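You operate a simulated robot arm through the tools that you are given. There is no shell and no other tool.

The job below is to be done with a simulated robot arm. You get a single attempt, and the scene is never put back.

TASK
Fit the blue handwheel, close the valve and tighten both dripping wing screws.
Fine: the wheel goes on the square spindle, closes the valve and stays there; valve closed before the wing screws are touched; the hex nut and the spanners stay.

Only the result counts: the job must be done as asked and must still hold three seconds after the hand-in. Knocking over, shifting, dropping, spilling or breaking anything else fails it.

THE ROBOT
A 7-joint arm with a two-finger parallel gripper, fixed in place. Base frame: the origin is at the foot of the arm, x ahead of it, y to its left, z up; the work surface is at about z = 0.86. Lengths are in m, angles in rad, forces in N, time in s.
With the tool pointing down near the work surface it reaches from about 0.3 to 0.7 m from the base axis. Its first joint turns from -1.152 to 1.152 rad. Payload 1.57 kg.
Tool frame: the origin (TCP) lies between the finger pads and is the grasp point; the fingertips stand 0.03 m ahead of it; z points along the fingers, y is the line along which they close. The gripper opens to 0.11 m. The fingers are 0.024 m wide and 0.012 m thick; the gripper's body (0.048 by 0.112 m) begins 0.078 m behind the TCP.
Orientation is that of the tool frame in the base frame, as a unit quaternion [x, y, z, w]. With the fingers straight down and closing along the base's y, the tool's x points along the base's -x, its y along +y and its z along -z.

THE INTERFACE
- The arm moves only by the tool send_rows. Its argument "plan" is a list of rows, each an object (a shift or turn left out is 0, a gripper value left out holds the last) with "travel": the shift along the base's x, y, z in m, a list of three; "dr": the turn, a rotation vector about the base's x, y, z in rad, a list of three; "jaw": the finger opening in m, from 0 to 0.11. In form: [{"travel": [x, y, z], "dr": [ax, ay, az], "jaw": jaw}, ...]. A call has 1 to 20 rows; each row shifts and turns the commanded pose from where the row before left it. A row lasts 0.2 s, in which the tool goes at most 0.05 m and 0.15 rad; a call with a longer step from one row to the next is refused whole, and so is a gripper value outside its range. A pose out of reach is approached as far as the arm can. The call stops where the force on the tool passes 40 N (or 10 N more than at its start, if that is more) or the arm is blocked; 0.2 s more then pass. Each finger travels about 0.108 m/s and halts on what it meets, pressing with about 31 N; the grip force reading is that of the motor and also rises with nothing between the fingers. The clock runs only during rows and for 0.2 s after the last one: add rows that do not move to give the fingers time. The reply holds the time, the measured pose of the TCP, the force on the tool along the base axes, the opening and the grip force, in the units named above and with some noise, with the torque about the TCP (base axes, N m) and any sound that the robot's microphone picked up.
- Cameras (640 x 400 px; columns grow to the right, rows downward): "scene" is fixed at [0.1387, -0.3739, 1.4167]; the picture's right is [0.95, -0.32, 0.00], its down [-0.14, -0.42, -0.90] and it looks along [0.29, 0.85, -0.45] (base axes); focal length 366 px, centre (320, 200). "wrist" rides on the gripper at [0.07, 0.016, -0.141] in the tool frame; the picture's right is [-0.23, 0.97, 0.00], its down [-0.85, -0.20, -0.48] and it looks along [-0.47, -0.11, 0.88] (tool axes); focal length 222 px, centre (320, 200). There is no depth. A picture from a camera that has moved, and an enlarged one, comes with that camera's place and axes in the base frame and with its lens.
- snapshot(camera): a new picture of that camera. It takes no simulated time.
- inspect(camera, box): a new picture of the part [left, top, right, bottom] of that camera's present view, enlarged. It takes no simulated time.
- close_job(): hands the job in; it is judged then, once.

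Places have to be worked out from the pictures, the camera data and where the tool is seen. Open the gripper and draw the arm clear of the work before you hand the job in, unless the task says otherwise.

The tools are called after "Emit:" as a command line: name --argument value ..., lists and objects as JSON in quotes. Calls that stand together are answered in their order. send_rows: Moves the arm, as the interface text tells. Its arguments: {"type":"object","properties":{"plan":{"type":"array"}},"required":["plan"]} The other tools are called the same way: snapshot (camera) takes a picture; inspect (camera, box) takes an enlarged picture of a part of a camera's view; close_job () hands the job in.

At the start:

```text
time: 0.0
position: [0.2702, 0.2302, 1.2586]
tool_rot: [-0.001, 1.0, 0.0, -0.001]
ft_force: [0.6, 0.7, -0.6]
moment: [0.0, 0.03, -0.03]
finger_gap: 0.11
grasp_force: 0.2
```

scene: 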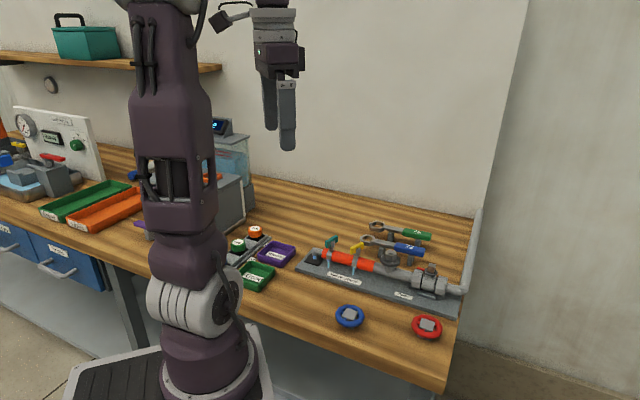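
wrist: 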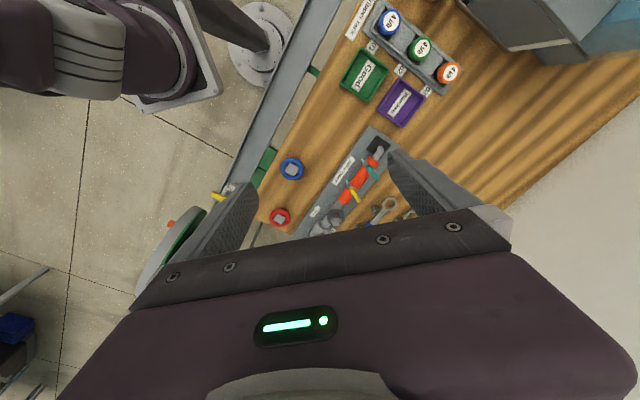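

The scene shows a pipe rig at right with two wheels (blue, red) in front. I look closer at the rig before moving.

Emit:
inspect --camera "scene" --box '[290, 210, 480, 350]'

Emit:
inspect --camera "wrist" --box '[240, 110, 440, 240]'

Emit:
inspect --camera "scene" --box '[290, 220, 400, 290]'

Emit:
inspect --camera "scene" --box '[370, 230, 480, 300]'

```text
2.86 times, centred on (385, 280) of scene
camera zoom: at [0.1387, -0.3739, 1.4167], right [0.95, -0.32, 0.0], down [-0.14, -0.42, -0.9], along [0.29, 0.85, -0.45], focal length 1046 px, centre (134, -29)
```

zoom: 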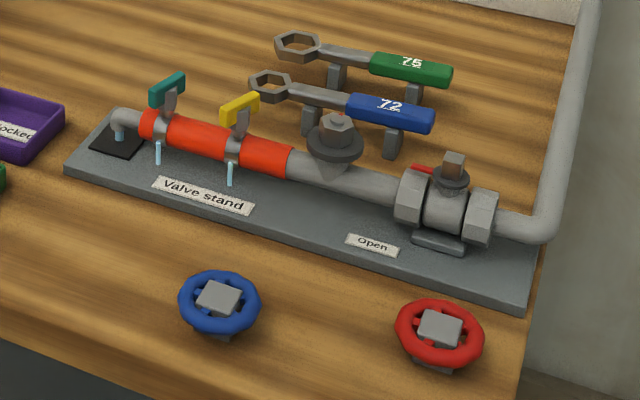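

```text
3.08 times, centred on (340, 175) of wrist
camera zoom: at [0.1996, 0.2449, 1.401], right [0.23, 0.97, 0.0], down [0.86, -0.2, 0.48], along [0.47, -0.11, -0.88], focal length 684 px, centre (258, 277)
```

zoom: 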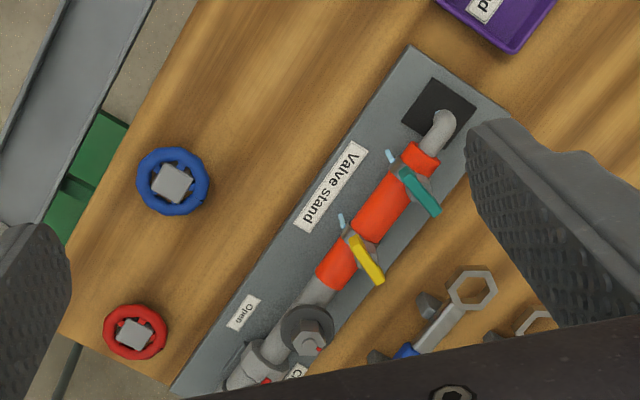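

```text
5.71 times, centred on (345, 255) of scene
camera zoom: at [0.1387, -0.3739, 1.4167], right [0.95, -0.32, 0.0], down [-0.14, -0.42, -0.9], along [0.29, 0.85, -0.45], focal length 2093 px, centre (177, -114)
```

zoom: 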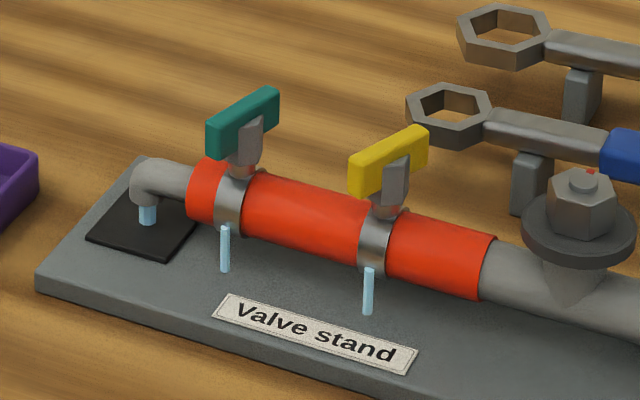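

```text
5.71 times, centred on (425, 265) of scene
camera zoom: at [0.1387, -0.3739, 1.4167], right [0.95, -0.32, 0.0], down [-0.14, -0.42, -0.9], along [0.29, 0.85, -0.45], focal length 2093 px, centre (-280, -171)
```

zoom: 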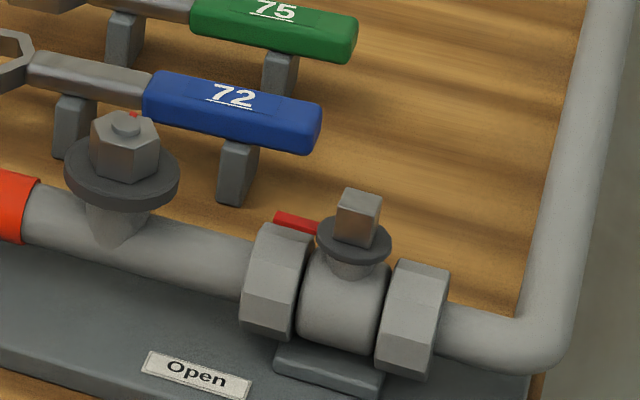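

Pixel rays from both cameras put the blue wheel near (0.37, 0.13), the red wheel near (0.50, 0.05) and the spindle near (0.54, 0.12). I move high above the rig to get closer wrist views.

Emit:
send_rows --plan '[{"travel": [0.03, -0.02, 0]}, {"travel": [0.03, -0.02, 0]}, {"travel": [0.03, -0.02, -0.01]}, {"travel": [0.03, -0.02, -0.02]}, {"travel": [0.02, -0.01, -0.02]}, {"travel": [0, 0, 0]}]'

Emit:
snapshot --camera "wrist"

Emit:
snapshot --camera "scene"

```text
time: 1.4
position: [0.4106, 0.1395, 1.2084]
tool_rot: [0.0, 1.0, 0.0, -0.001]
ft_force: [0.3, -1.0, 1.0]
moment: [0.0, 0.02, -0.01]
finger_gap: 0.11
grasp_force: 0.0
```

```text
taken
camera wrist: at [0.3405, 0.1551, 1.3504], right [0.23, 0.97, 0.0], down [0.86, -0.2, 0.48], along [0.47, -0.11, -0.88], focal length 222 px, centre (320, 200)
```

wrist: 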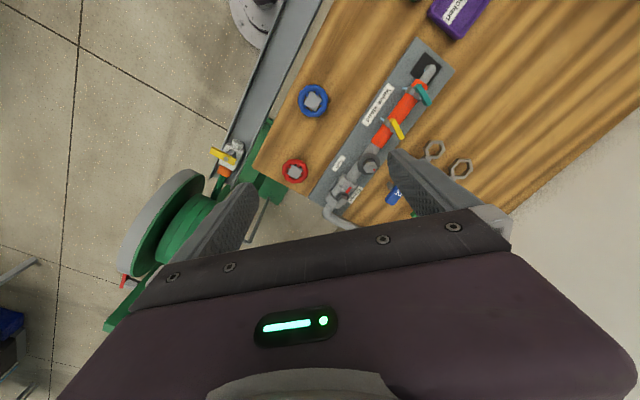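

```text
taken
```

scene: 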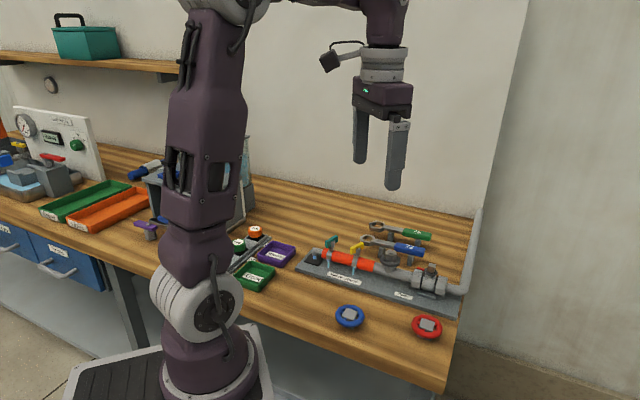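

The cameras and measured pose agree well. I enlarge the wrist view of the rig, wheels and wing screws.

Emit:
inspect --camera "wrist" --box '[270, 70, 400, 150]'

Emit:
inspect --camera "wrist" --box '[270, 150, 400, 240]'

Emit:
inspect --camera "wrist" --box '[360, 50, 460, 150]'

```text
4.92 times, centred on (335, 110) of wrist
camera zoom: at [0.3405, 0.1551, 1.3504], right [0.23, 0.97, 0.0], down [0.86, -0.2, 0.48], along [0.47, -0.11, -0.88], focal length 1094 px, centre (246, 643)
```

zoom: 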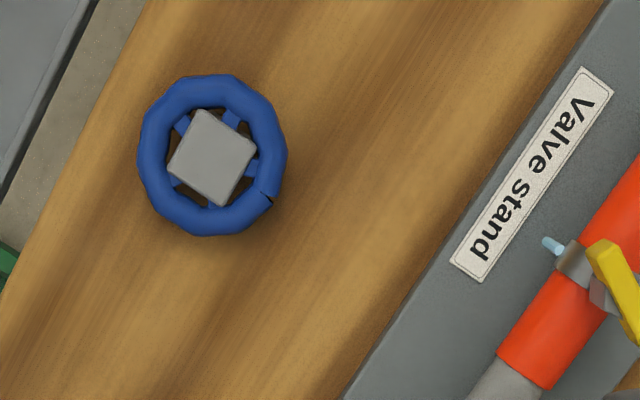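

```text
4.44 times, centred on (335, 195) of wrist
camera zoom: at [0.3405, 0.1551, 1.3504], right [0.23, 0.97, 0.0], down [0.86, -0.2, 0.48], along [0.47, -0.11, -0.88], focal length 987 px, centre (253, 222)
```

zoom: 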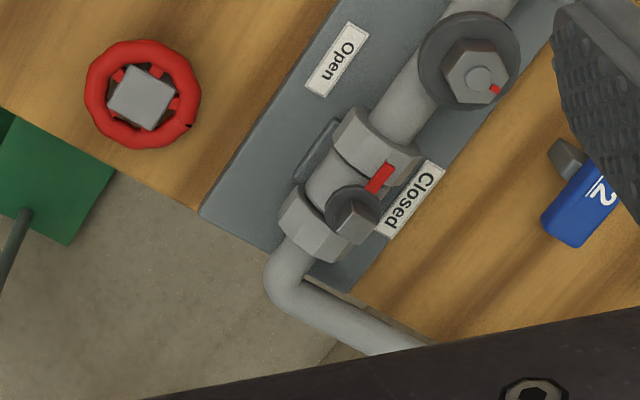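

```text
4.00 times, centred on (410, 100) of wrist
camera zoom: at [0.3405, 0.1551, 1.3504], right [0.23, 0.97, 0.0], down [0.86, -0.2, 0.48], along [0.47, -0.11, -0.88], focal length 888 px, centre (-40, 600)
```

zoom: 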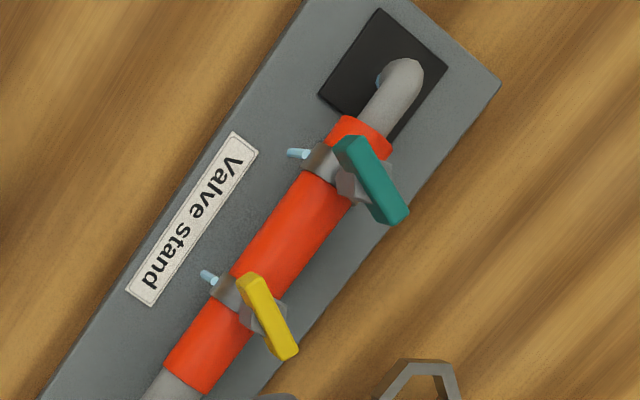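

The red pointer lies along the pipe (about 136°). "Closed" is square to the pipe on the wall side, so closing should be about 90° clockwise. I estimate the spindle top at (0.567, 0.149, 0.947) and the blue wheel hub at (0.375, 0.134, 0.88). I descend for a closer wheel view.

Emit:
send_rows --plan '[{"travel": [0, -0.005, -0.04]}, {"travel": [0, -0.005, -0.045]}, {"travel": [0, 0, -0.045]}, {"travel": [0, 0, -0.045]}, {"travel": [0, 0, -0.04]}, {"travel": [0, 0, -0.015]}, {"travel": [0, 0, 0]}]'

Emit:
snapshot --camera "wrist"

Emit:
inspect --camera "wrist" --box '[240, 60, 400, 160]'

Emit:
inspect --camera "scene" --box '[310, 290, 390, 340]'

```text
time: 3.0
position: [0.4085, 0.1274, 0.9773]
tool_rot: [0.001, 1.0, 0.0, -0.001]
ft_force: [-0.5, -0.3, -0.3]
moment: [-0.03, 0.0, 0.05]
finger_gap: 0.1098
grasp_force: 0.1
```

```text
taken
camera wrist: at [0.339, 0.1426, 1.1197], right [0.23, 0.97, 0.0], down [0.86, -0.2, 0.48], along [0.47, -0.11, -0.88], focal length 222 px, centre (320, 200)
```

wrist: 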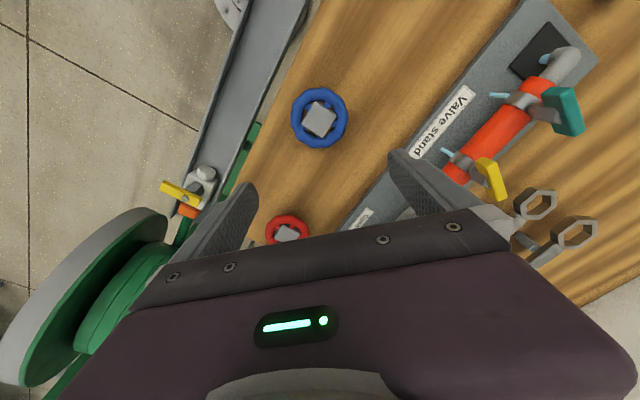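

```text
4.00 times, centred on (320, 110) of wrist
camera zoom: at [0.339, 0.1426, 1.1197], right [0.23, 0.97, 0.0], down [0.86, -0.2, 0.48], along [0.47, -0.11, -0.88], focal length 888 px, centre (320, 560)
```

zoom: 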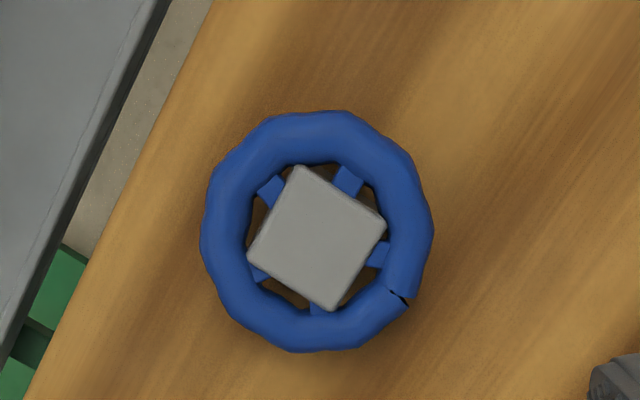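

```text
8.00 times, centred on (350, 315) of scene
camera zoom: at [0.1387, -0.3739, 1.4167], right [0.95, -0.32, 0.0], down [-0.14, -0.42, -0.9], along [0.29, 0.85, -0.45], focal length 2930 px, centre (80, -720)
```

zoom: 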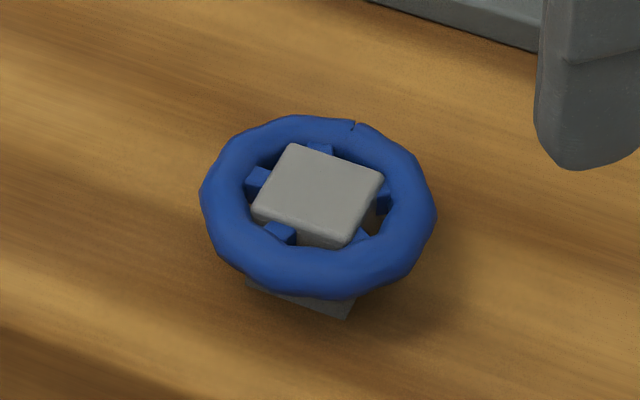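

The hub is a ~26 mm square block, flats at 45° to the base axes, centred at about (0.375, 0.133), and the ring is about 60 mm across. Next I move up and over for a close look at the spindle.

Emit:
send_rows --plan '[{"travel": [0, 0, 0.045]}, {"travel": [0, 0, 0.045]}, {"travel": [0.045, 0.005, 0]}, {"travel": [0.045, 0.005, 0]}, {"travel": [0.045, 0.005, 0]}, {"travel": [0.04, 0.005, -0.01]}, {"travel": [0, 0, 0]}]'

Emit:
snapshot --camera "wrist"

Emit:
inspect --camera "wrist" --box '[260, 60, 420, 160]'

```text
time: 4.6
position: [0.5832, 0.1489, 1.0584]
tool_rot: [0.0, 1.0, 0.0, -0.001]
ft_force: [-0.2, 0.2, 0.0]
moment: [0.0, 0.0, 0.02]
finger_gap: 0.11
grasp_force: 0.0
```

```text
taken
camera wrist: at [0.5136, 0.1651, 1.2015], right [0.23, 0.97, 0.0], down [0.86, -0.2, 0.48], along [0.46, -0.11, -0.88], focal length 222 px, centre (320, 200)
```

wrist: 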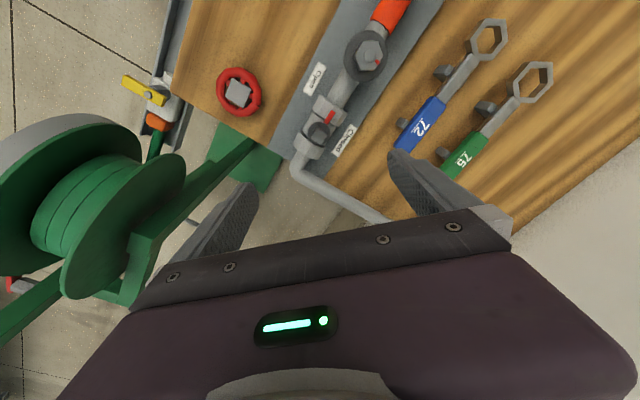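

```text
4.00 times, centred on (340, 110) of wrist
camera zoom: at [0.5136, 0.1651, 1.2015], right [0.23, 0.97, 0.0], down [0.86, -0.2, 0.48], along [0.46, -0.11, -0.88], focal length 888 px, centre (240, 560)
```

zoom: 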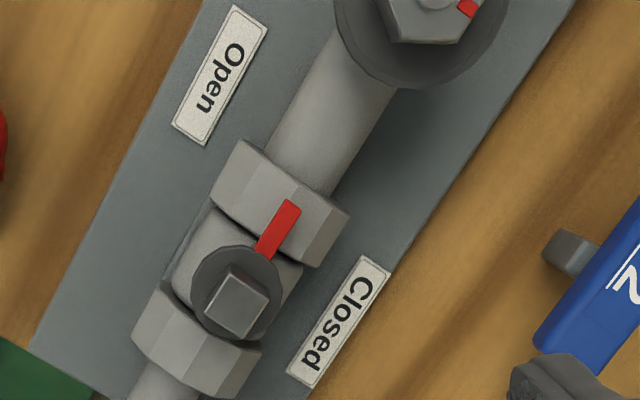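

The pointer lies along the pipe. I zoom tight on the spindle for its exact angle and position.

Emit:
inspect --camera "wrist" --box '[290, 100, 350, 160]'

Emit:
inspect --camera "scene" --box '[405, 255, 465, 305]'

```text
6.67 times, centred on (320, 130) of wrist
camera zoom: at [0.5136, 0.1651, 1.2015], right [0.23, 0.97, 0.0], down [0.86, -0.2, 0.48], along [0.46, -0.11, -0.88], focal length 1481 px, centre (320, 667)
```

zoom: 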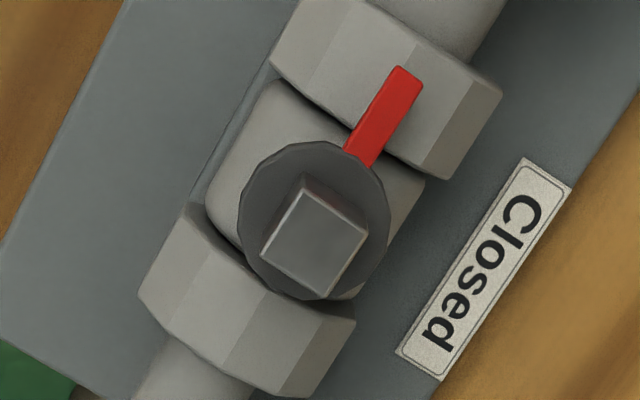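

```text
8.00 times, centred on (435, 280) of scene
camera zoom: at [0.1387, -0.374, 1.4167], right [0.95, -0.32, 0.0], down [-0.14, -0.42, -0.9], along [0.29, 0.85, -0.45], focal length 2930 px, centre (-600, -440)
```

zoom: 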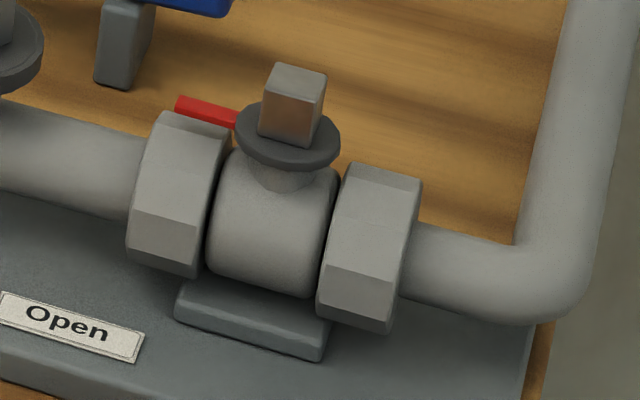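

Spindle top is about (0.570, 0.151, 0.944), roughly 13 mm square. I zoom further for the angles of the spindle top and of the stand's edge.

Emit:
inspect --camera "wrist" --box '[308, 114, 332, 134]'

Emit:
inspect --camera "scene" --box '[424, 258, 454, 280]'

Emit:
inspect --camera "scene" --box '[300, 230, 360, 275]'

Emit:
inspect --camera "scene" --box '[330, 300, 370, 330]'

```text
16.00 times, centred on (320, 124) of wrist
camera zoom: at [0.5136, 0.1651, 1.2015], right [0.23, 0.97, 0.0], down [0.86, -0.2, 0.48], along [0.46, -0.11, -0.88], focal length 3554 px, centre (320, 1416)
```

zoom: 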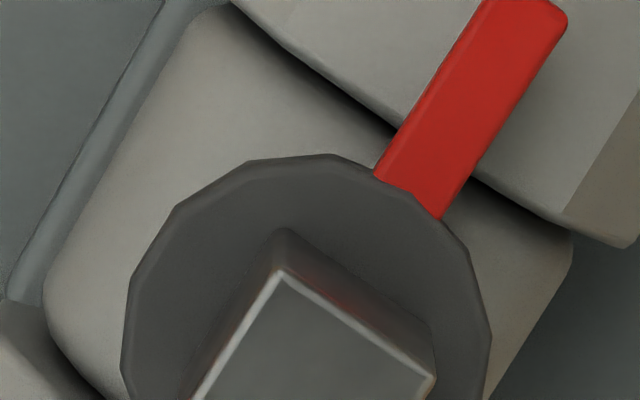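

```text
16.00 times, centred on (439, 269) of scene
camera zoom: at [0.1387, -0.374, 1.4167], right [0.95, -0.32, 0.0], down [-0.14, -0.42, -0.9], along [0.29, 0.85, -0.45], focal length 5860 px, centre (-1584, -904)
```

zoom: 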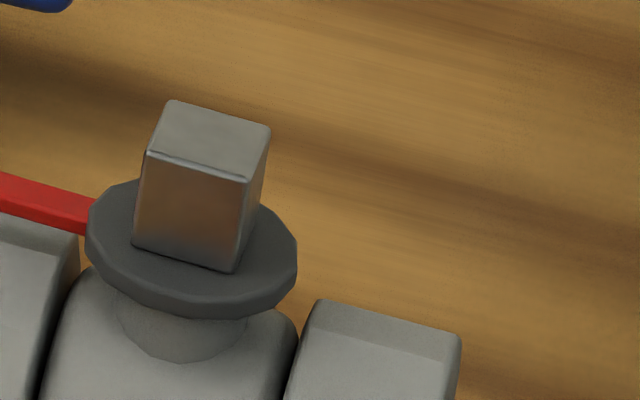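

```text
8.89 times, centred on (330, 252) of scene
camera zoom: at [0.1387, -0.374, 1.4167], right [0.95, -0.32, 0.0], down [-0.14, -0.42, -0.9], along [0.29, 0.85, -0.45], focal length 3256 px, centre (231, -267)
```

zoom: 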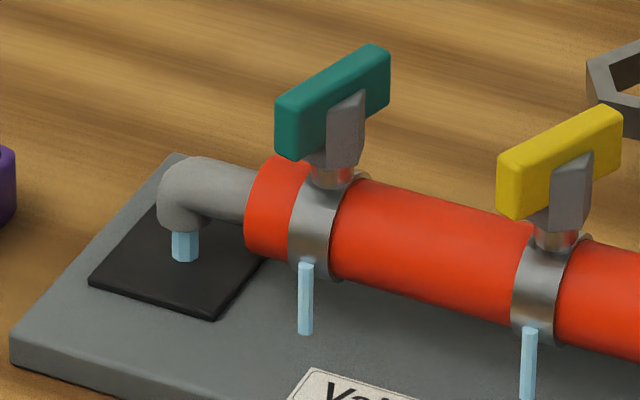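

```text
13.33 times, centred on (350, 315) of scene
camera zoom: at [0.1387, -0.374, 1.4167], right [0.95, -0.32, 0.0], down [-0.14, -0.42, -0.9], along [0.29, 0.85, -0.45], focal length 4884 px, centre (-80, -1333)
```

zoom: 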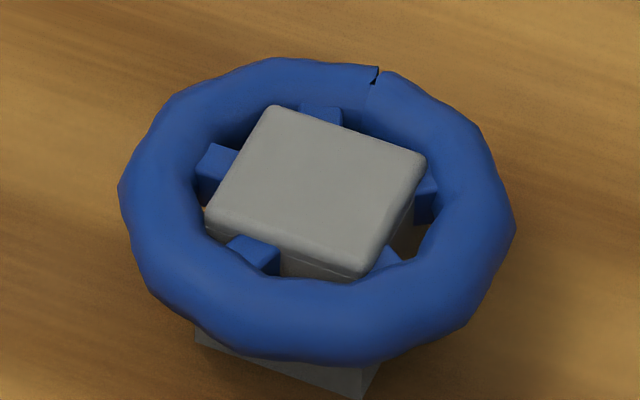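

Measured angles: hub about 45° and spindle about 41.5°, so the wheel needs roughly −3.5°. The flange top is at z≈0.928 and the unions peak near 0.92, so fingers on the ring should clear them. While still high and empty, I test whether the tool can yaw −90°, which is the closing turn.

Emit:
send_rows --plan '[{"dr": [0, 0, -0.14]}, {"dr": [0, 0, -0.14]}, {"dr": [0, 0, -0.14]}, {"dr": [0, 0, -0.14]}, {"dr": [0, 0, -0.14]}, {"dr": [0, 0, -0.14]}, {"dr": [0, 0, -0.14]}, {"dr": [0, 0, -0.14]}, {"dr": [0, 0, -0.14]}, {"dr": [0, 0, -0.14]}, {"dr": [0, 0, -0.14]}, {"dr": [0, 0, -0.14]}, {"travel": [0, 0, 0]}]'

Emit:
snapshot --camera "wrist"

Emit:
snapshot --camera "scene"

```text
time: 7.4
position: [0.5846, 0.1494, 1.059]
tool_rot: [0.745, 0.667, 0.0, 0.0]
ft_force: [0.2, -0.4, -0.2]
moment: [-0.01, 0.01, 0.0]
finger_gap: 0.1102
grasp_force: 0.1
```

```text
taken
camera wrist: at [0.6077, 0.2157, 1.2013], right [0.94, -0.33, 0.0], down [-0.29, -0.83, 0.48], along [-0.16, -0.45, -0.88], focal length 222 px, centre (320, 200)
```

wrist: 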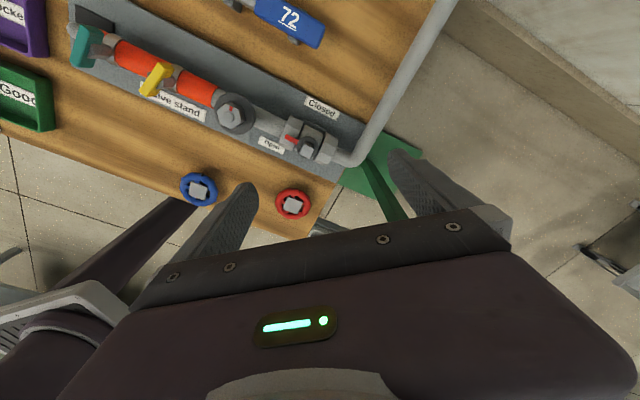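

```text
taken
```

scene: 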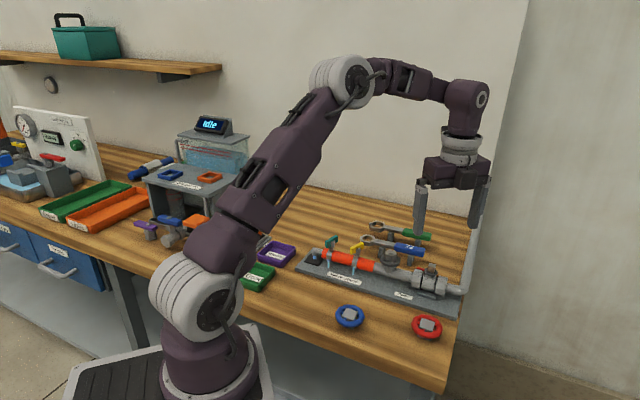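

A −96° yaw is reachable. I use this viewpoint to cross-check the spindle and look at the wing screws from above.

Emit:
inspect --camera "wrist" --box '[280, 122, 340, 162]'

Emit:
inspect --camera "wrist" --box '[60, 10, 220, 110]'

Emit:
inspect --camera "scene" --box '[315, 225, 375, 270]'

```text
10.00 times, centred on (310, 142) of wrist
camera zoom: at [0.6077, 0.2157, 1.2013], right [0.94, -0.33, 0.0], down [-0.29, -0.83, 0.48], along [-0.16, -0.45, -0.88], focal length 2221 px, centre (420, 780)
```

zoom: 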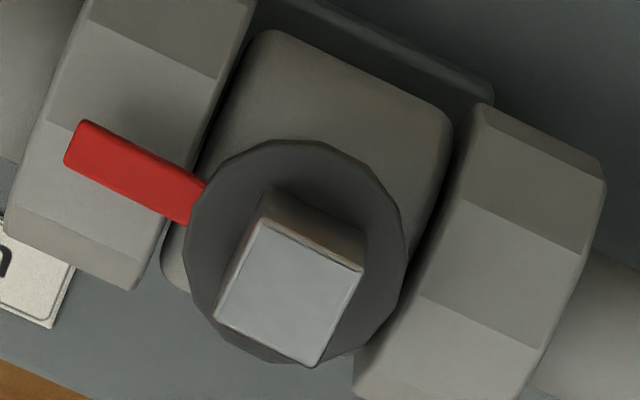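

```text
4.00 times, centred on (140, 60) of wrist
camera zoom: at [0.6077, 0.2157, 1.2013], right [0.94, -0.33, 0.0], down [-0.29, -0.83, 0.48], along [-0.16, -0.45, -0.88], focal length 888 px, centre (1040, 760)
```

zoom: 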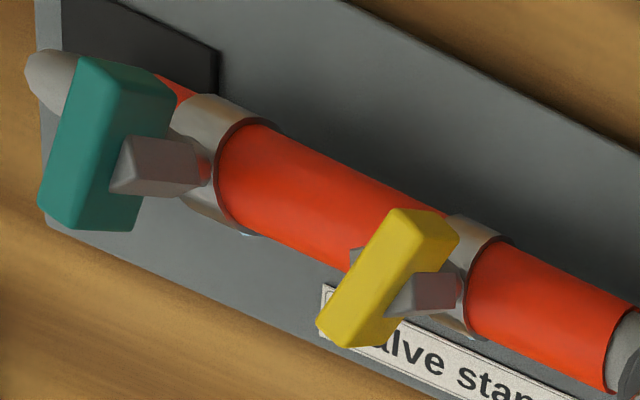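

```text
8.89 times, centred on (345, 248) of scene
camera zoom: at [0.1387, -0.3739, 1.4167], right [0.95, -0.32, 0.0], down [-0.14, -0.42, -0.9], along [0.29, 0.85, -0.45], focal length 3256 px, centre (98, -222)
```

zoom: 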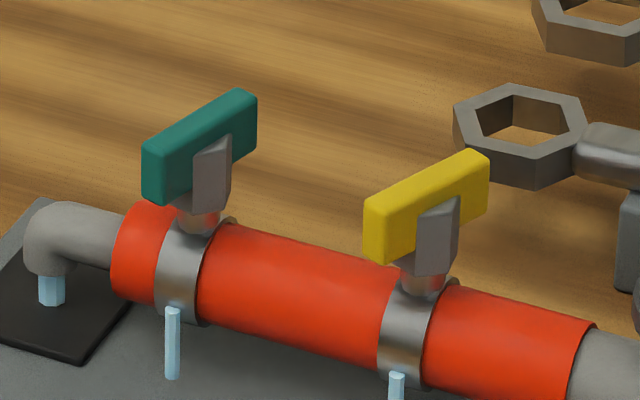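

The wing bars have vertical screw axes. Their top centres are about (0.448, 0.271, 0.946) for yellow and (0.403, 0.3155, 0.946) for teal. The spindle re-measures to about (0.569, 0.150) at a yaw of 42–43°. Now I return the yaw to 0 and go above the blue wheel.

Emit:
send_rows --plan '[{"travel": [-0.0175, -0.0014, 0], "dr": [0, 0, 0.14]}, {"travel": [-0.0175, -0.0014, 0], "dr": [0, 0, 0.14]}, {"travel": [-0.0175, -0.0014, 0], "dr": [0, 0, 0.14]}, {"travel": [-0.0175, -0.0014, 0], "dr": [0, 0, 0.14]}, {"travel": [-0.0175, -0.0014, 0], "dr": [0, 0, 0.14]}, {"travel": [-0.0175, -0.0014, 0], "dr": [0, 0, 0.14]}, {"travel": [-0.0175, -0.0014, 0], "dr": [0, 0, 0.14]}, {"travel": [-0.0175, -0.0014, 0], "dr": [0, 0, 0.14]}, {"travel": [-0.0175, -0.0014, 0], "dr": [0, 0, 0.14]}, {"travel": [-0.0175, -0.0014, 0], "dr": [0, 0, 0.14]}, {"travel": [-0.0175, -0.0014, 0], "dr": [0, 0, 0.14]}, {"travel": [-0.0175, -0.0014, 0], "dr": [0, 0, 0.14]}, {"travel": [0, 0, -0.04]}, {"travel": [0, 0, -0.04]}, {"travel": [0, 0, -0.03]}, {"travel": [0, 0, 0]}]'

Emit:
snapshot --camera "wrist"

Emit:
inspect --camera "scene" --box '[290, 230, 410, 340]'

```text
time: 10.8
position: [0.3739, 0.1321, 0.9487]
tool_rot: [0.0, 1.0, 0.0, 0.0]
ft_force: [0.2, -0.7, -0.2]
moment: [0.01, 0.01, -0.02]
finger_gap: 0.1103
grasp_force: 0.0
```

```text
taken
camera wrist: at [0.3046, 0.1476, 1.0913], right [0.23, 0.97, 0.0], down [0.86, -0.2, 0.48], along [0.47, -0.11, -0.88], focal length 222 px, centre (320, 200)
```

wrist: 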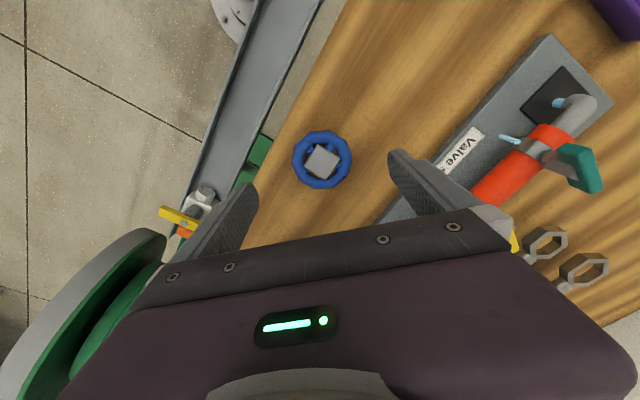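

```text
3.64 times, centred on (350, 285) of scene
camera zoom: at [0.1387, -0.3739, 1.4167], right [0.95, -0.32, 0.0], down [-0.14, -0.42, -0.9], along [0.29, 0.85, -0.45], focal length 1332 px, centre (211, -109)
```

zoom: 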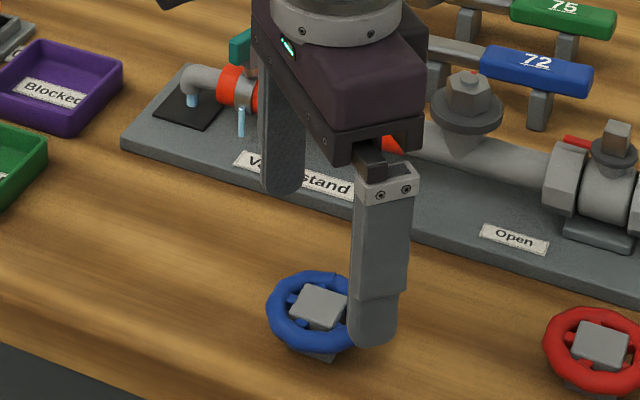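

The wheel hub re-measures at (0.3747, 0.1328), directly under the TCP. I descend so the fingertips are about 6 mm off the table and straddle the ring.

Emit:
send_rows --plan '[{"travel": [0.001, 0.001, -0.02]}, {"travel": [0, 0, -0.02]}, {"travel": [0, 0, -0.0125]}, {"travel": [0, 0, 0]}]'

Emit:
inspect --camera "scene" --box '[310, 285, 390, 340]'

Emit:
inspect --camera "wrist" --box '[220, 130, 420, 250]'

```text
time: 11.8
position: [0.3765, 0.1323, 0.8963]
tool_rot: [0.0, 1.0, -0.001, -0.001]
ft_force: [-0.3, 0.6, 0.5]
moment: [0.0, 0.0, 0.03]
finger_gap: 0.1101
grasp_force: 0.1
```

```text
7.27 times, centred on (350, 312) of scene
camera zoom: at [0.1387, -0.3739, 1.4167], right [0.95, -0.32, 0.0], down [-0.14, -0.42, -0.9], along [0.29, 0.85, -0.45], focal length 2664 px, centre (102, -618)
```

zoom: 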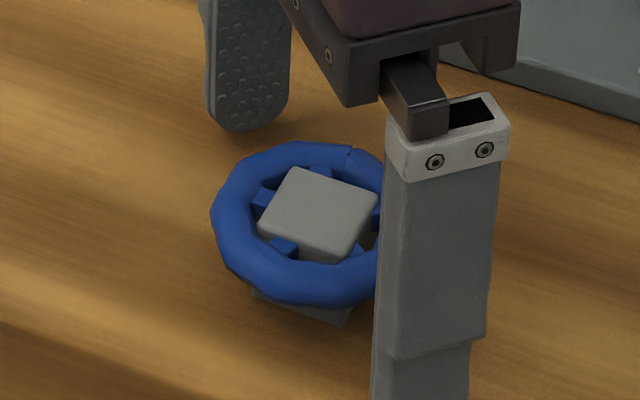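

```text
3.20 times, centred on (320, 190) of wrist
camera zoom: at [0.3067, 0.1482, 1.0389], right [0.23, 0.97, 0.0], down [0.86, -0.2, 0.48], along [0.47, -0.11, -0.88], focal length 711 px, centre (320, 232)
```

zoom: 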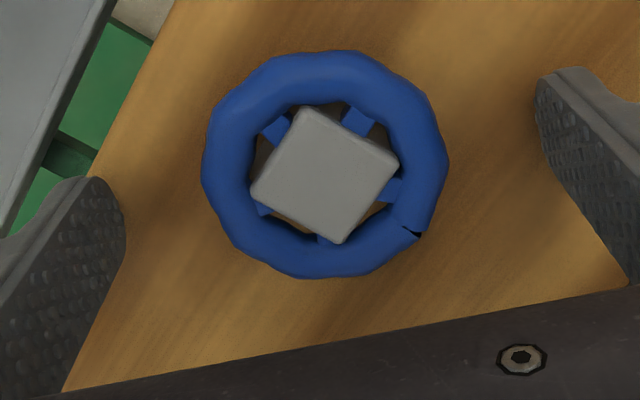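

The wheel is centred between the fingers. I close on the ring.

Emit:
send_rows --plan '[{"jaw": 0.065}, {"jaw": 0.065}, {"jaw": 0.0}, {"jaw": 0.0}, {"jaw": 0.0}]'

Emit:
inspect --camera "wrist" --box '[220, 130, 420, 250]'

Emit:
inspect --camera "scene" --box '[310, 285, 390, 340]'

```text
time: 13.0
position: [0.3765, 0.1323, 0.8974]
tool_rot: [0.0, 1.0, 0.0, 0.0]
ft_force: [0.5, 1.2, 0.5]
moment: [0.02, -0.01, 0.01]
finger_gap: 0.0576
grasp_force: 31.3
```

```text
3.20 times, centred on (320, 190) of wrist
camera zoom: at [0.3068, 0.1482, 1.0391], right [0.23, 0.97, 0.0], down [0.86, -0.2, 0.48], along [0.47, -0.11, -0.88], focal length 711 px, centre (320, 232)
```

zoom: 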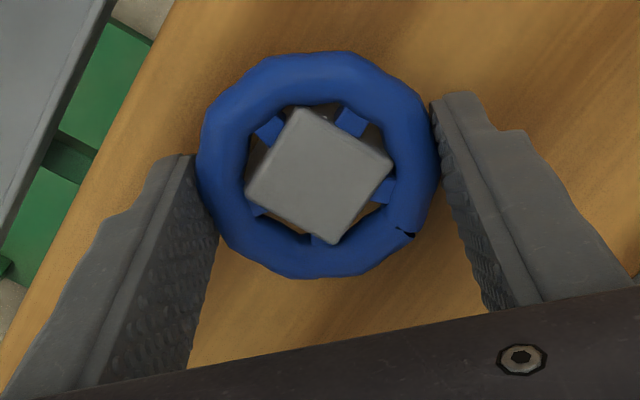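

```text
7.27 times, centred on (350, 312) of scene
camera zoom: at [0.1387, -0.3739, 1.4167], right [0.95, -0.32, 0.0], down [-0.14, -0.42, -0.9], along [0.29, 0.85, -0.45], focal length 2664 px, centre (102, -618)
```

zoom: 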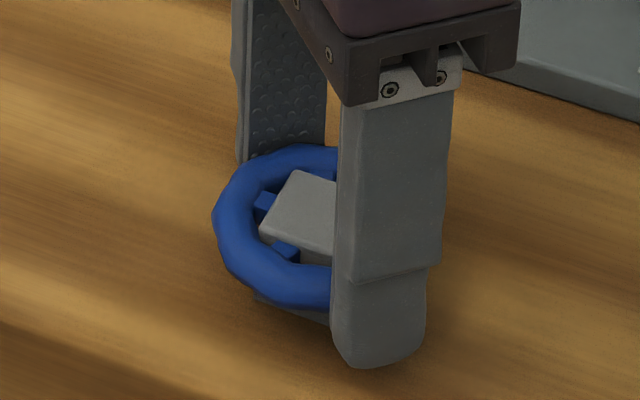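

The wheel is held: 0.0576 m gap at 31 N. I lift it straight up, check it, then carry it high over the rig toward the spindle.

Emit:
send_rows --plan '[{"travel": [0, 0, 0.01]}, {"travel": [0, 0, 0.03]}, {"travel": [0, 0, 0.04]}, {"travel": [0, 0, 0.04]}, {"travel": [0, 0, 0.03]}, {"travel": [0, 0, 0]}]'

Emit:
snapshot --camera "scene"

Emit:
inspect --camera "wrist" --box '[220, 130, 420, 250]'

```text
time: 14.4
position: [0.3752, 0.1334, 1.0484]
tool_rot: [0.0, 1.0, 0.0, -0.001]
ft_force: [0.2, -0.9, 0.6]
moment: [0.04, 0.02, -0.02]
finger_gap: 0.0577
grasp_force: 30.8
```

```text
taken
```

scene: 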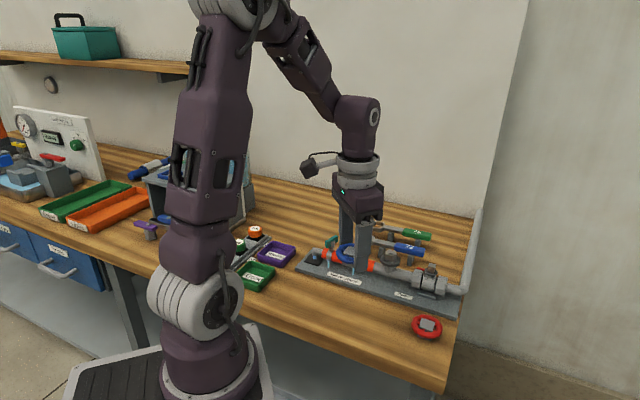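

```text
3.20 times, centred on (320, 190) of wrist
camera zoom: at [0.3052, 0.1493, 1.1905], right [0.23, 0.97, 0.0], down [0.86, -0.2, 0.48], along [0.47, -0.11, -0.88], focal length 711 px, centre (320, 232)
```

zoom: 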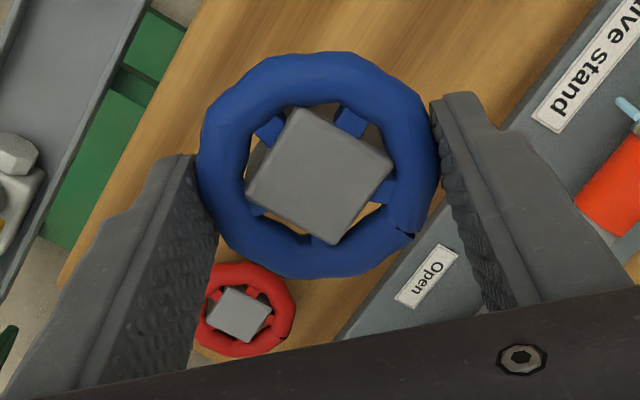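

The wheel is secure in the hand. I carry it over the spindle with a small −0.04 rad yaw and stop with the hub about 25 mm above the spindle top.

Emit:
send_rows --plan '[{"travel": [0.0389, 0.0037, 0]}, {"travel": [0.0389, 0.0037, 0]}, {"travel": [0.0389, 0.0037, 0]}, {"travel": [0.0389, 0.0037, 0], "dr": [0, 0, -0.02]}, {"travel": [0.0387, 0.0039, 0], "dr": [0, 0, -0.02]}, {"travel": [0, 0, -0.02]}, {"travel": [0, 0, -0.02]}, {"travel": [0, 0, 0]}]'

Emit:
inspect --camera "wrist" --box '[220, 100, 420, 225]'

Emit:
inspect --camera "scene" --box '[390, 225, 480, 295]'

```text
time: 16.2
position: [0.5715, 0.1543, 1.0069]
tool_rot: [0.02, 1.0, 0.0, -0.001]
ft_force: [0.0, -0.3, -0.6]
moment: [0.02, -0.02, -0.03]
finger_gap: 0.0576
grasp_force: 30.4
```

```text
3.20 times, centred on (320, 162) of wrist
camera zoom: at [0.5016, 0.1712, 1.1492], right [0.27, 0.96, 0.0], down [0.85, -0.23, 0.48], along [0.46, -0.13, -0.88], focal length 711 px, centre (320, 320)
```

zoom: 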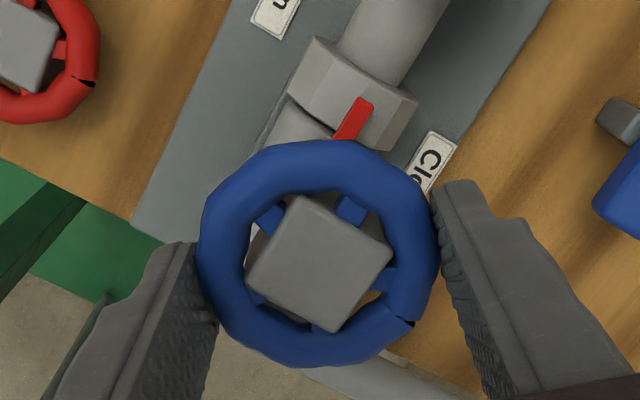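

```text
5.71 times, centred on (435, 260) of scene
camera zoom: at [0.1387, -0.3739, 1.4167], right [0.95, -0.32, 0.0], down [-0.14, -0.42, -0.9], along [0.29, 0.85, -0.45], focal length 2093 px, centre (-337, -143)
```

zoom: 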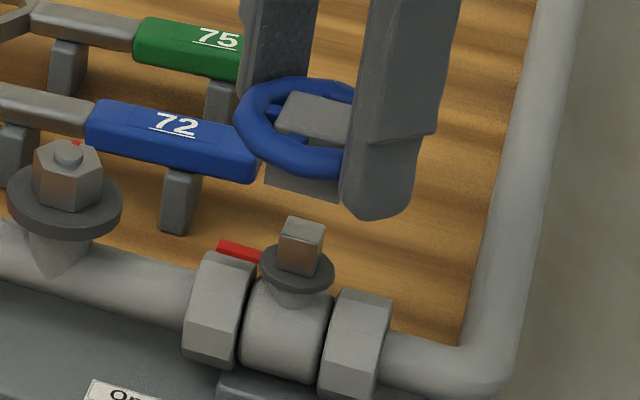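

The wheel hangs above the spindle. I zoom in from the scene camera and compare hub bottom and spindle in the same picture to fine-align.

Emit:
inspect --camera "scene" --box '[424, 236, 456, 272]'

Emit:
inspect --camera "wrist" --box '[275, 125, 365, 205]'

```text
11.11 times, centred on (440, 254) of scene
camera zoom: at [0.1387, -0.3739, 1.4167], right [0.95, -0.32, 0.0], down [-0.14, -0.42, -0.9], along [0.29, 0.85, -0.45], focal length 4070 px, centre (-1013, -400)
```

zoom: 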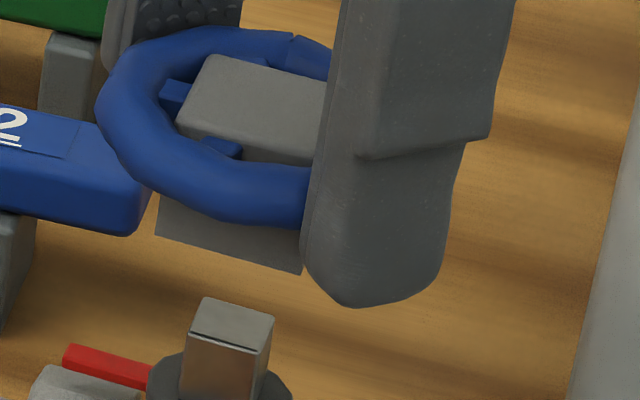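

```text
5.00 times, centred on (320, 165) of wrist
camera zoom: at [0.5016, 0.1712, 1.1492], right [0.27, 0.96, 0.0], down [0.85, -0.23, 0.48], along [0.46, -0.13, -0.88], focal length 1111 px, centre (320, 375)
```

zoom: 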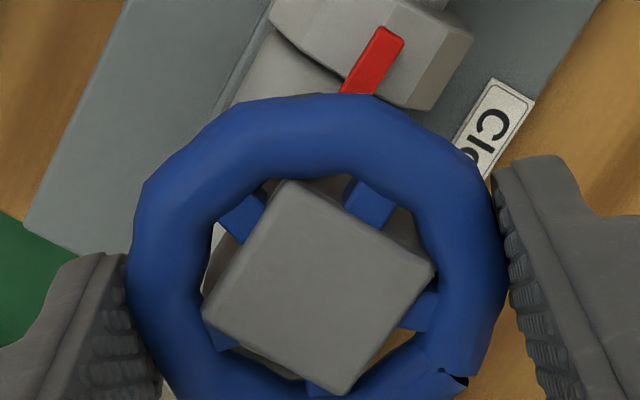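

From these views the hub is laterally aligned but about 1 mm too far in +y. I nudge it by −1.2 mm in y and lower it to just above the spindle top.

Emit:
send_rows --plan '[{"travel": [0, -0.0012, -0.008]}, {"travel": [0, 0, -0.006]}, {"travel": [0, 0, 0]}, {"travel": [0, 0, 0]}]'

Emit:
inspect --camera "scene" --box '[424, 244, 456, 280]'

Emit:
inspect --camera "wrist" --box '[275, 125, 365, 205]'

```text
time: 17.2
position: [0.5717, 0.1506, 0.9916]
tool_rot: [0.019, 1.0, 0.0, 0.0]
ft_force: [0.1, 0.3, 0.0]
moment: [0.0, -0.02, -0.01]
finger_gap: 0.0577
grasp_force: 30.7
```

```text
11.11 times, centred on (440, 262) of scene
camera zoom: at [0.1387, -0.3739, 1.4167], right [0.95, -0.32, 0.0], down [-0.14, -0.42, -0.9], along [0.29, 0.85, -0.45], focal length 4070 px, centre (-1013, -489)
```

zoom: 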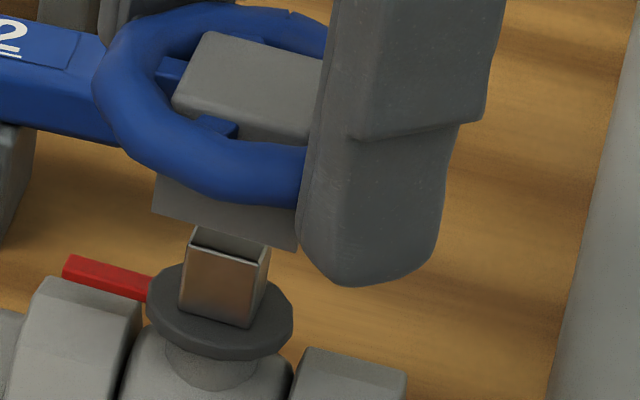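

```text
5.00 times, centred on (320, 165) of wrist
camera zoom: at [0.5018, 0.1696, 1.1353], right [0.27, 0.96, 0.0], down [0.85, -0.23, 0.48], along [0.46, -0.13, -0.88], focal length 1111 px, centre (320, 375)
```

zoom: 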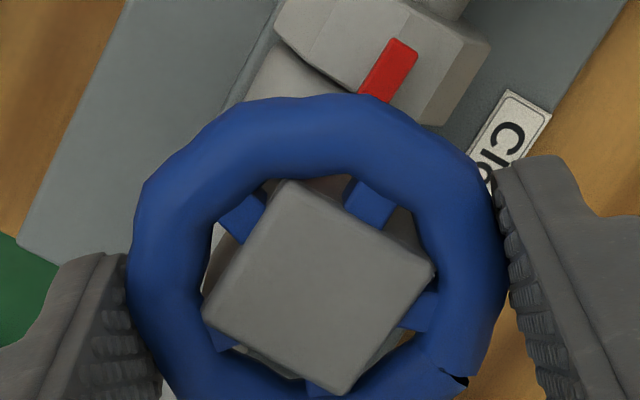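

The hub is now within about 1 mm of the spindle axis. I apply a final sub-millimetre nudge and check the yaw match at high zoom.

Emit:
send_rows --plan '[{"travel": [-0.0005, 0.0007, 0]}, {"travel": [0, 0, 0]}]'

Emit:
inspect --camera "scene" --box '[434, 260, 452, 274]'

Emit:
inspect --camera "wrist" --box '[275, 125, 365, 205]'

```text
time: 17.8
position: [0.5711, 0.1513, 0.9934]
tool_rot: [0.019, 1.0, 0.0, 0.0]
ft_force: [0.1, -0.3, -1.3]
moment: [0.01, -0.04, -0.01]
finger_gap: 0.0573
grasp_force: 31.2
```

```text
16.00 times, centred on (443, 267) of scene
camera zoom: at [0.1387, -0.3739, 1.4167], right [0.95, -0.32, 0.0], down [-0.14, -0.42, -0.9], along [0.29, 0.85, -0.45], focal length 5860 px, centre (-1648, -872)
```

zoom: 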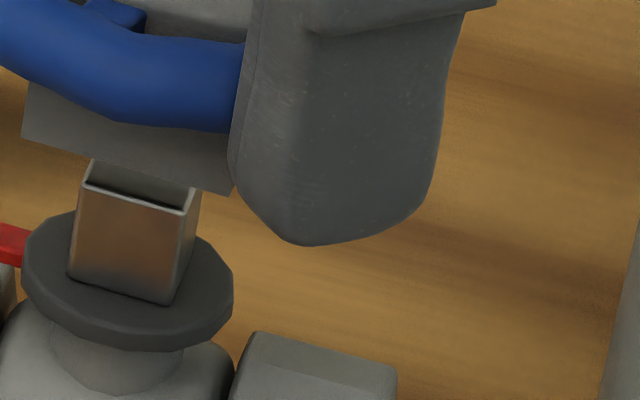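

```text
5.00 times, centred on (320, 165) of wrist
camera zoom: at [0.5009, 0.17, 1.1351], right [0.27, 0.96, 0.0], down [0.85, -0.23, 0.48], along [0.46, -0.13, -0.88], focal length 1111 px, centre (320, 375)
```

zoom: 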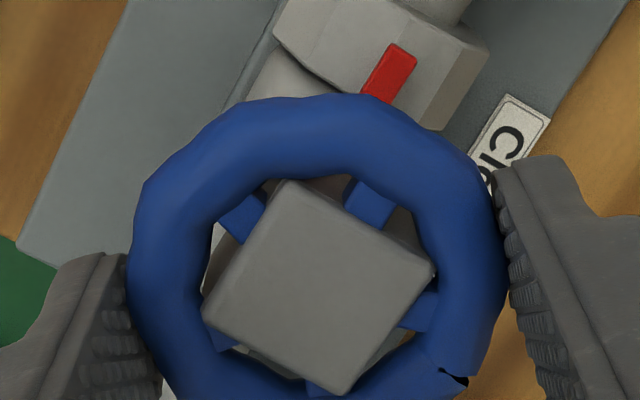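

Edges are parallel (slopes 0.272 and 0.277) and positions agree to about 0.5 mm. I lower gently and watch the force.

Emit:
send_rows --plan '[{"travel": [0, 0, -0.004]}, {"travel": [0, 0, -0.004]}, {"travel": [0, 0, -0.003]}, {"travel": [0, 0, -0.003]}, {"travel": [0, 0, 0]}]'

Emit:
inspect --camera "scene" --box '[424, 250, 456, 284]'

```text
time: 19.0
position: [0.5687, 0.1516, 0.9769]
tool_rot: [0.02, 1.0, 0.0, -0.001]
ft_force: [0.6, -0.3, -1.0]
moment: [-0.01, -0.02, 0.0]
finger_gap: 0.0573
grasp_force: 31.1
```

```text
11.76 times, centred on (440, 267) of scene
camera zoom: at [0.1387, -0.3739, 1.4167], right [0.95, -0.32, 0.0], down [-0.14, -0.42, -0.9], along [0.29, 0.85, -0.45], focal length 4309 px, centre (-1092, -588)
```

zoom: 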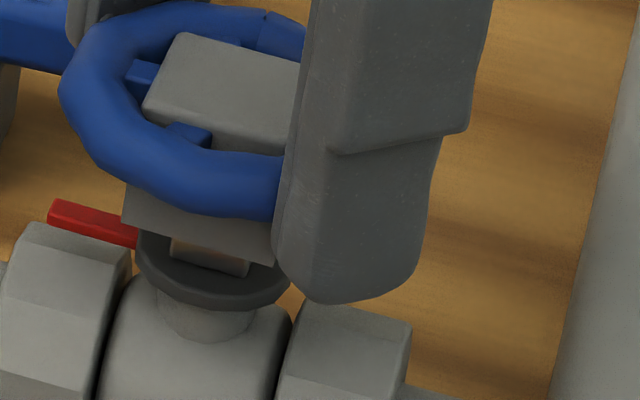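

The hub slid over the spindle without force. I continue down toward the flange in small steps.

Emit:
send_rows --plan '[{"travel": [0, 0, -0.003]}, {"travel": [0, 0, -0.003]}, {"travel": [0, 0, 0]}]'

Emit:
inspect --camera "scene" --box '[424, 250, 456, 284]'

```text
time: 19.8
position: [0.5699, 0.1524, 0.9721]
tool_rot: [0.02, 1.0, 0.0, -0.001]
ft_force: [0.6, -0.3, -0.8]
moment: [0.03, -0.03, 0.0]
finger_gap: 0.0574
grasp_force: 31.5
```

```text
11.76 times, centred on (440, 267) of scene
camera zoom: at [0.1387, -0.3739, 1.4167], right [0.95, -0.32, 0.0], down [-0.14, -0.42, -0.9], along [0.29, 0.85, -0.45], focal length 4309 px, centre (-1092, -588)
```

zoom: 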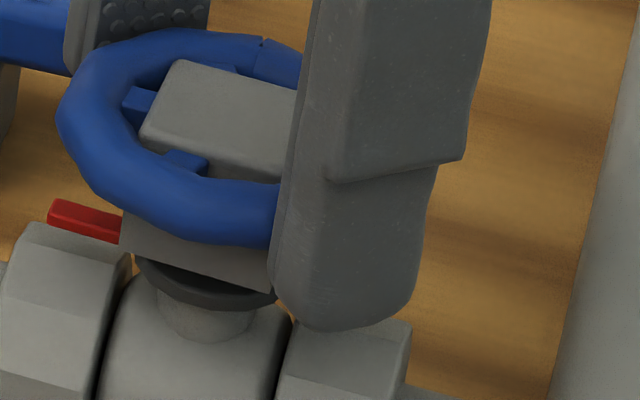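

Hub is a few mm above the flange with no contact force yet. I continue with small steps until it seats.

Emit:
send_rows --plan '[{"travel": [0, 0, -0.002]}, {"travel": [0, 0, -0.002]}, {"travel": [0, 0, 0]}]'

Emit:
inspect --camera "scene" --box '[424, 250, 456, 284]'

```text
time: 20.6
position: [0.5697, 0.153, 0.9681]
tool_rot: [0.019, 1.0, -0.001, -0.001]
ft_force: [-0.2, 0.0, 0.3]
moment: [0.0, 0.0, -0.02]
finger_gap: 0.0576
grasp_force: 30.7
```

```text
11.76 times, centred on (440, 267) of scene
camera zoom: at [0.1387, -0.3739, 1.4167], right [0.95, -0.32, 0.0], down [-0.14, -0.42, -0.9], along [0.29, 0.85, -0.45], focal length 4309 px, centre (-1092, -588)
```

zoom: 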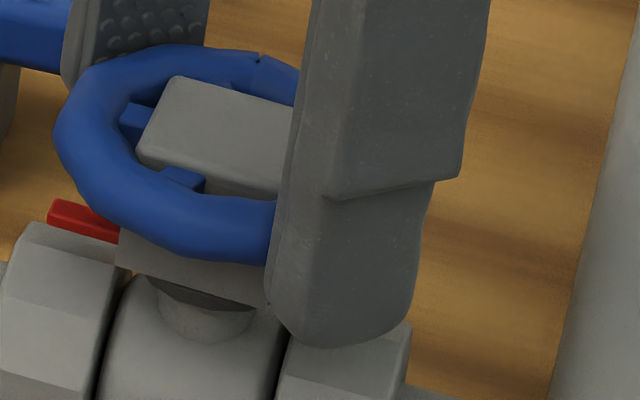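

Still no contact force. I continue down 3 mm.

Emit:
send_rows --plan '[{"travel": [0, 0, -0.0015]}, {"travel": [0, 0, -0.0015]}, {"travel": [0, 0, 0]}]'

Emit:
inspect --camera "scene" --box '[424, 250, 456, 284]'

```text
time: 21.4
position: [0.5701, 0.1523, 0.9666]
tool_rot: [0.02, 1.0, 0.001, 0.001]
ft_force: [-2.9, 2.4, 27.7]
moment: [0.05, 0.06, 0.0]
finger_gap: 0.0576
grasp_force: 30.3
```

```text
11.76 times, centred on (440, 267) of scene
camera zoom: at [0.1381, -0.374, 1.4167], right [0.95, -0.32, 0.0], down [-0.14, -0.42, -0.9], along [0.29, 0.85, -0.45], focal length 4309 px, centre (-1092, -588)
```

zoom: 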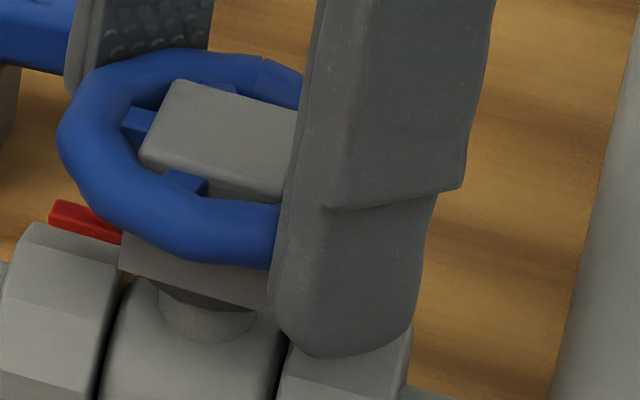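

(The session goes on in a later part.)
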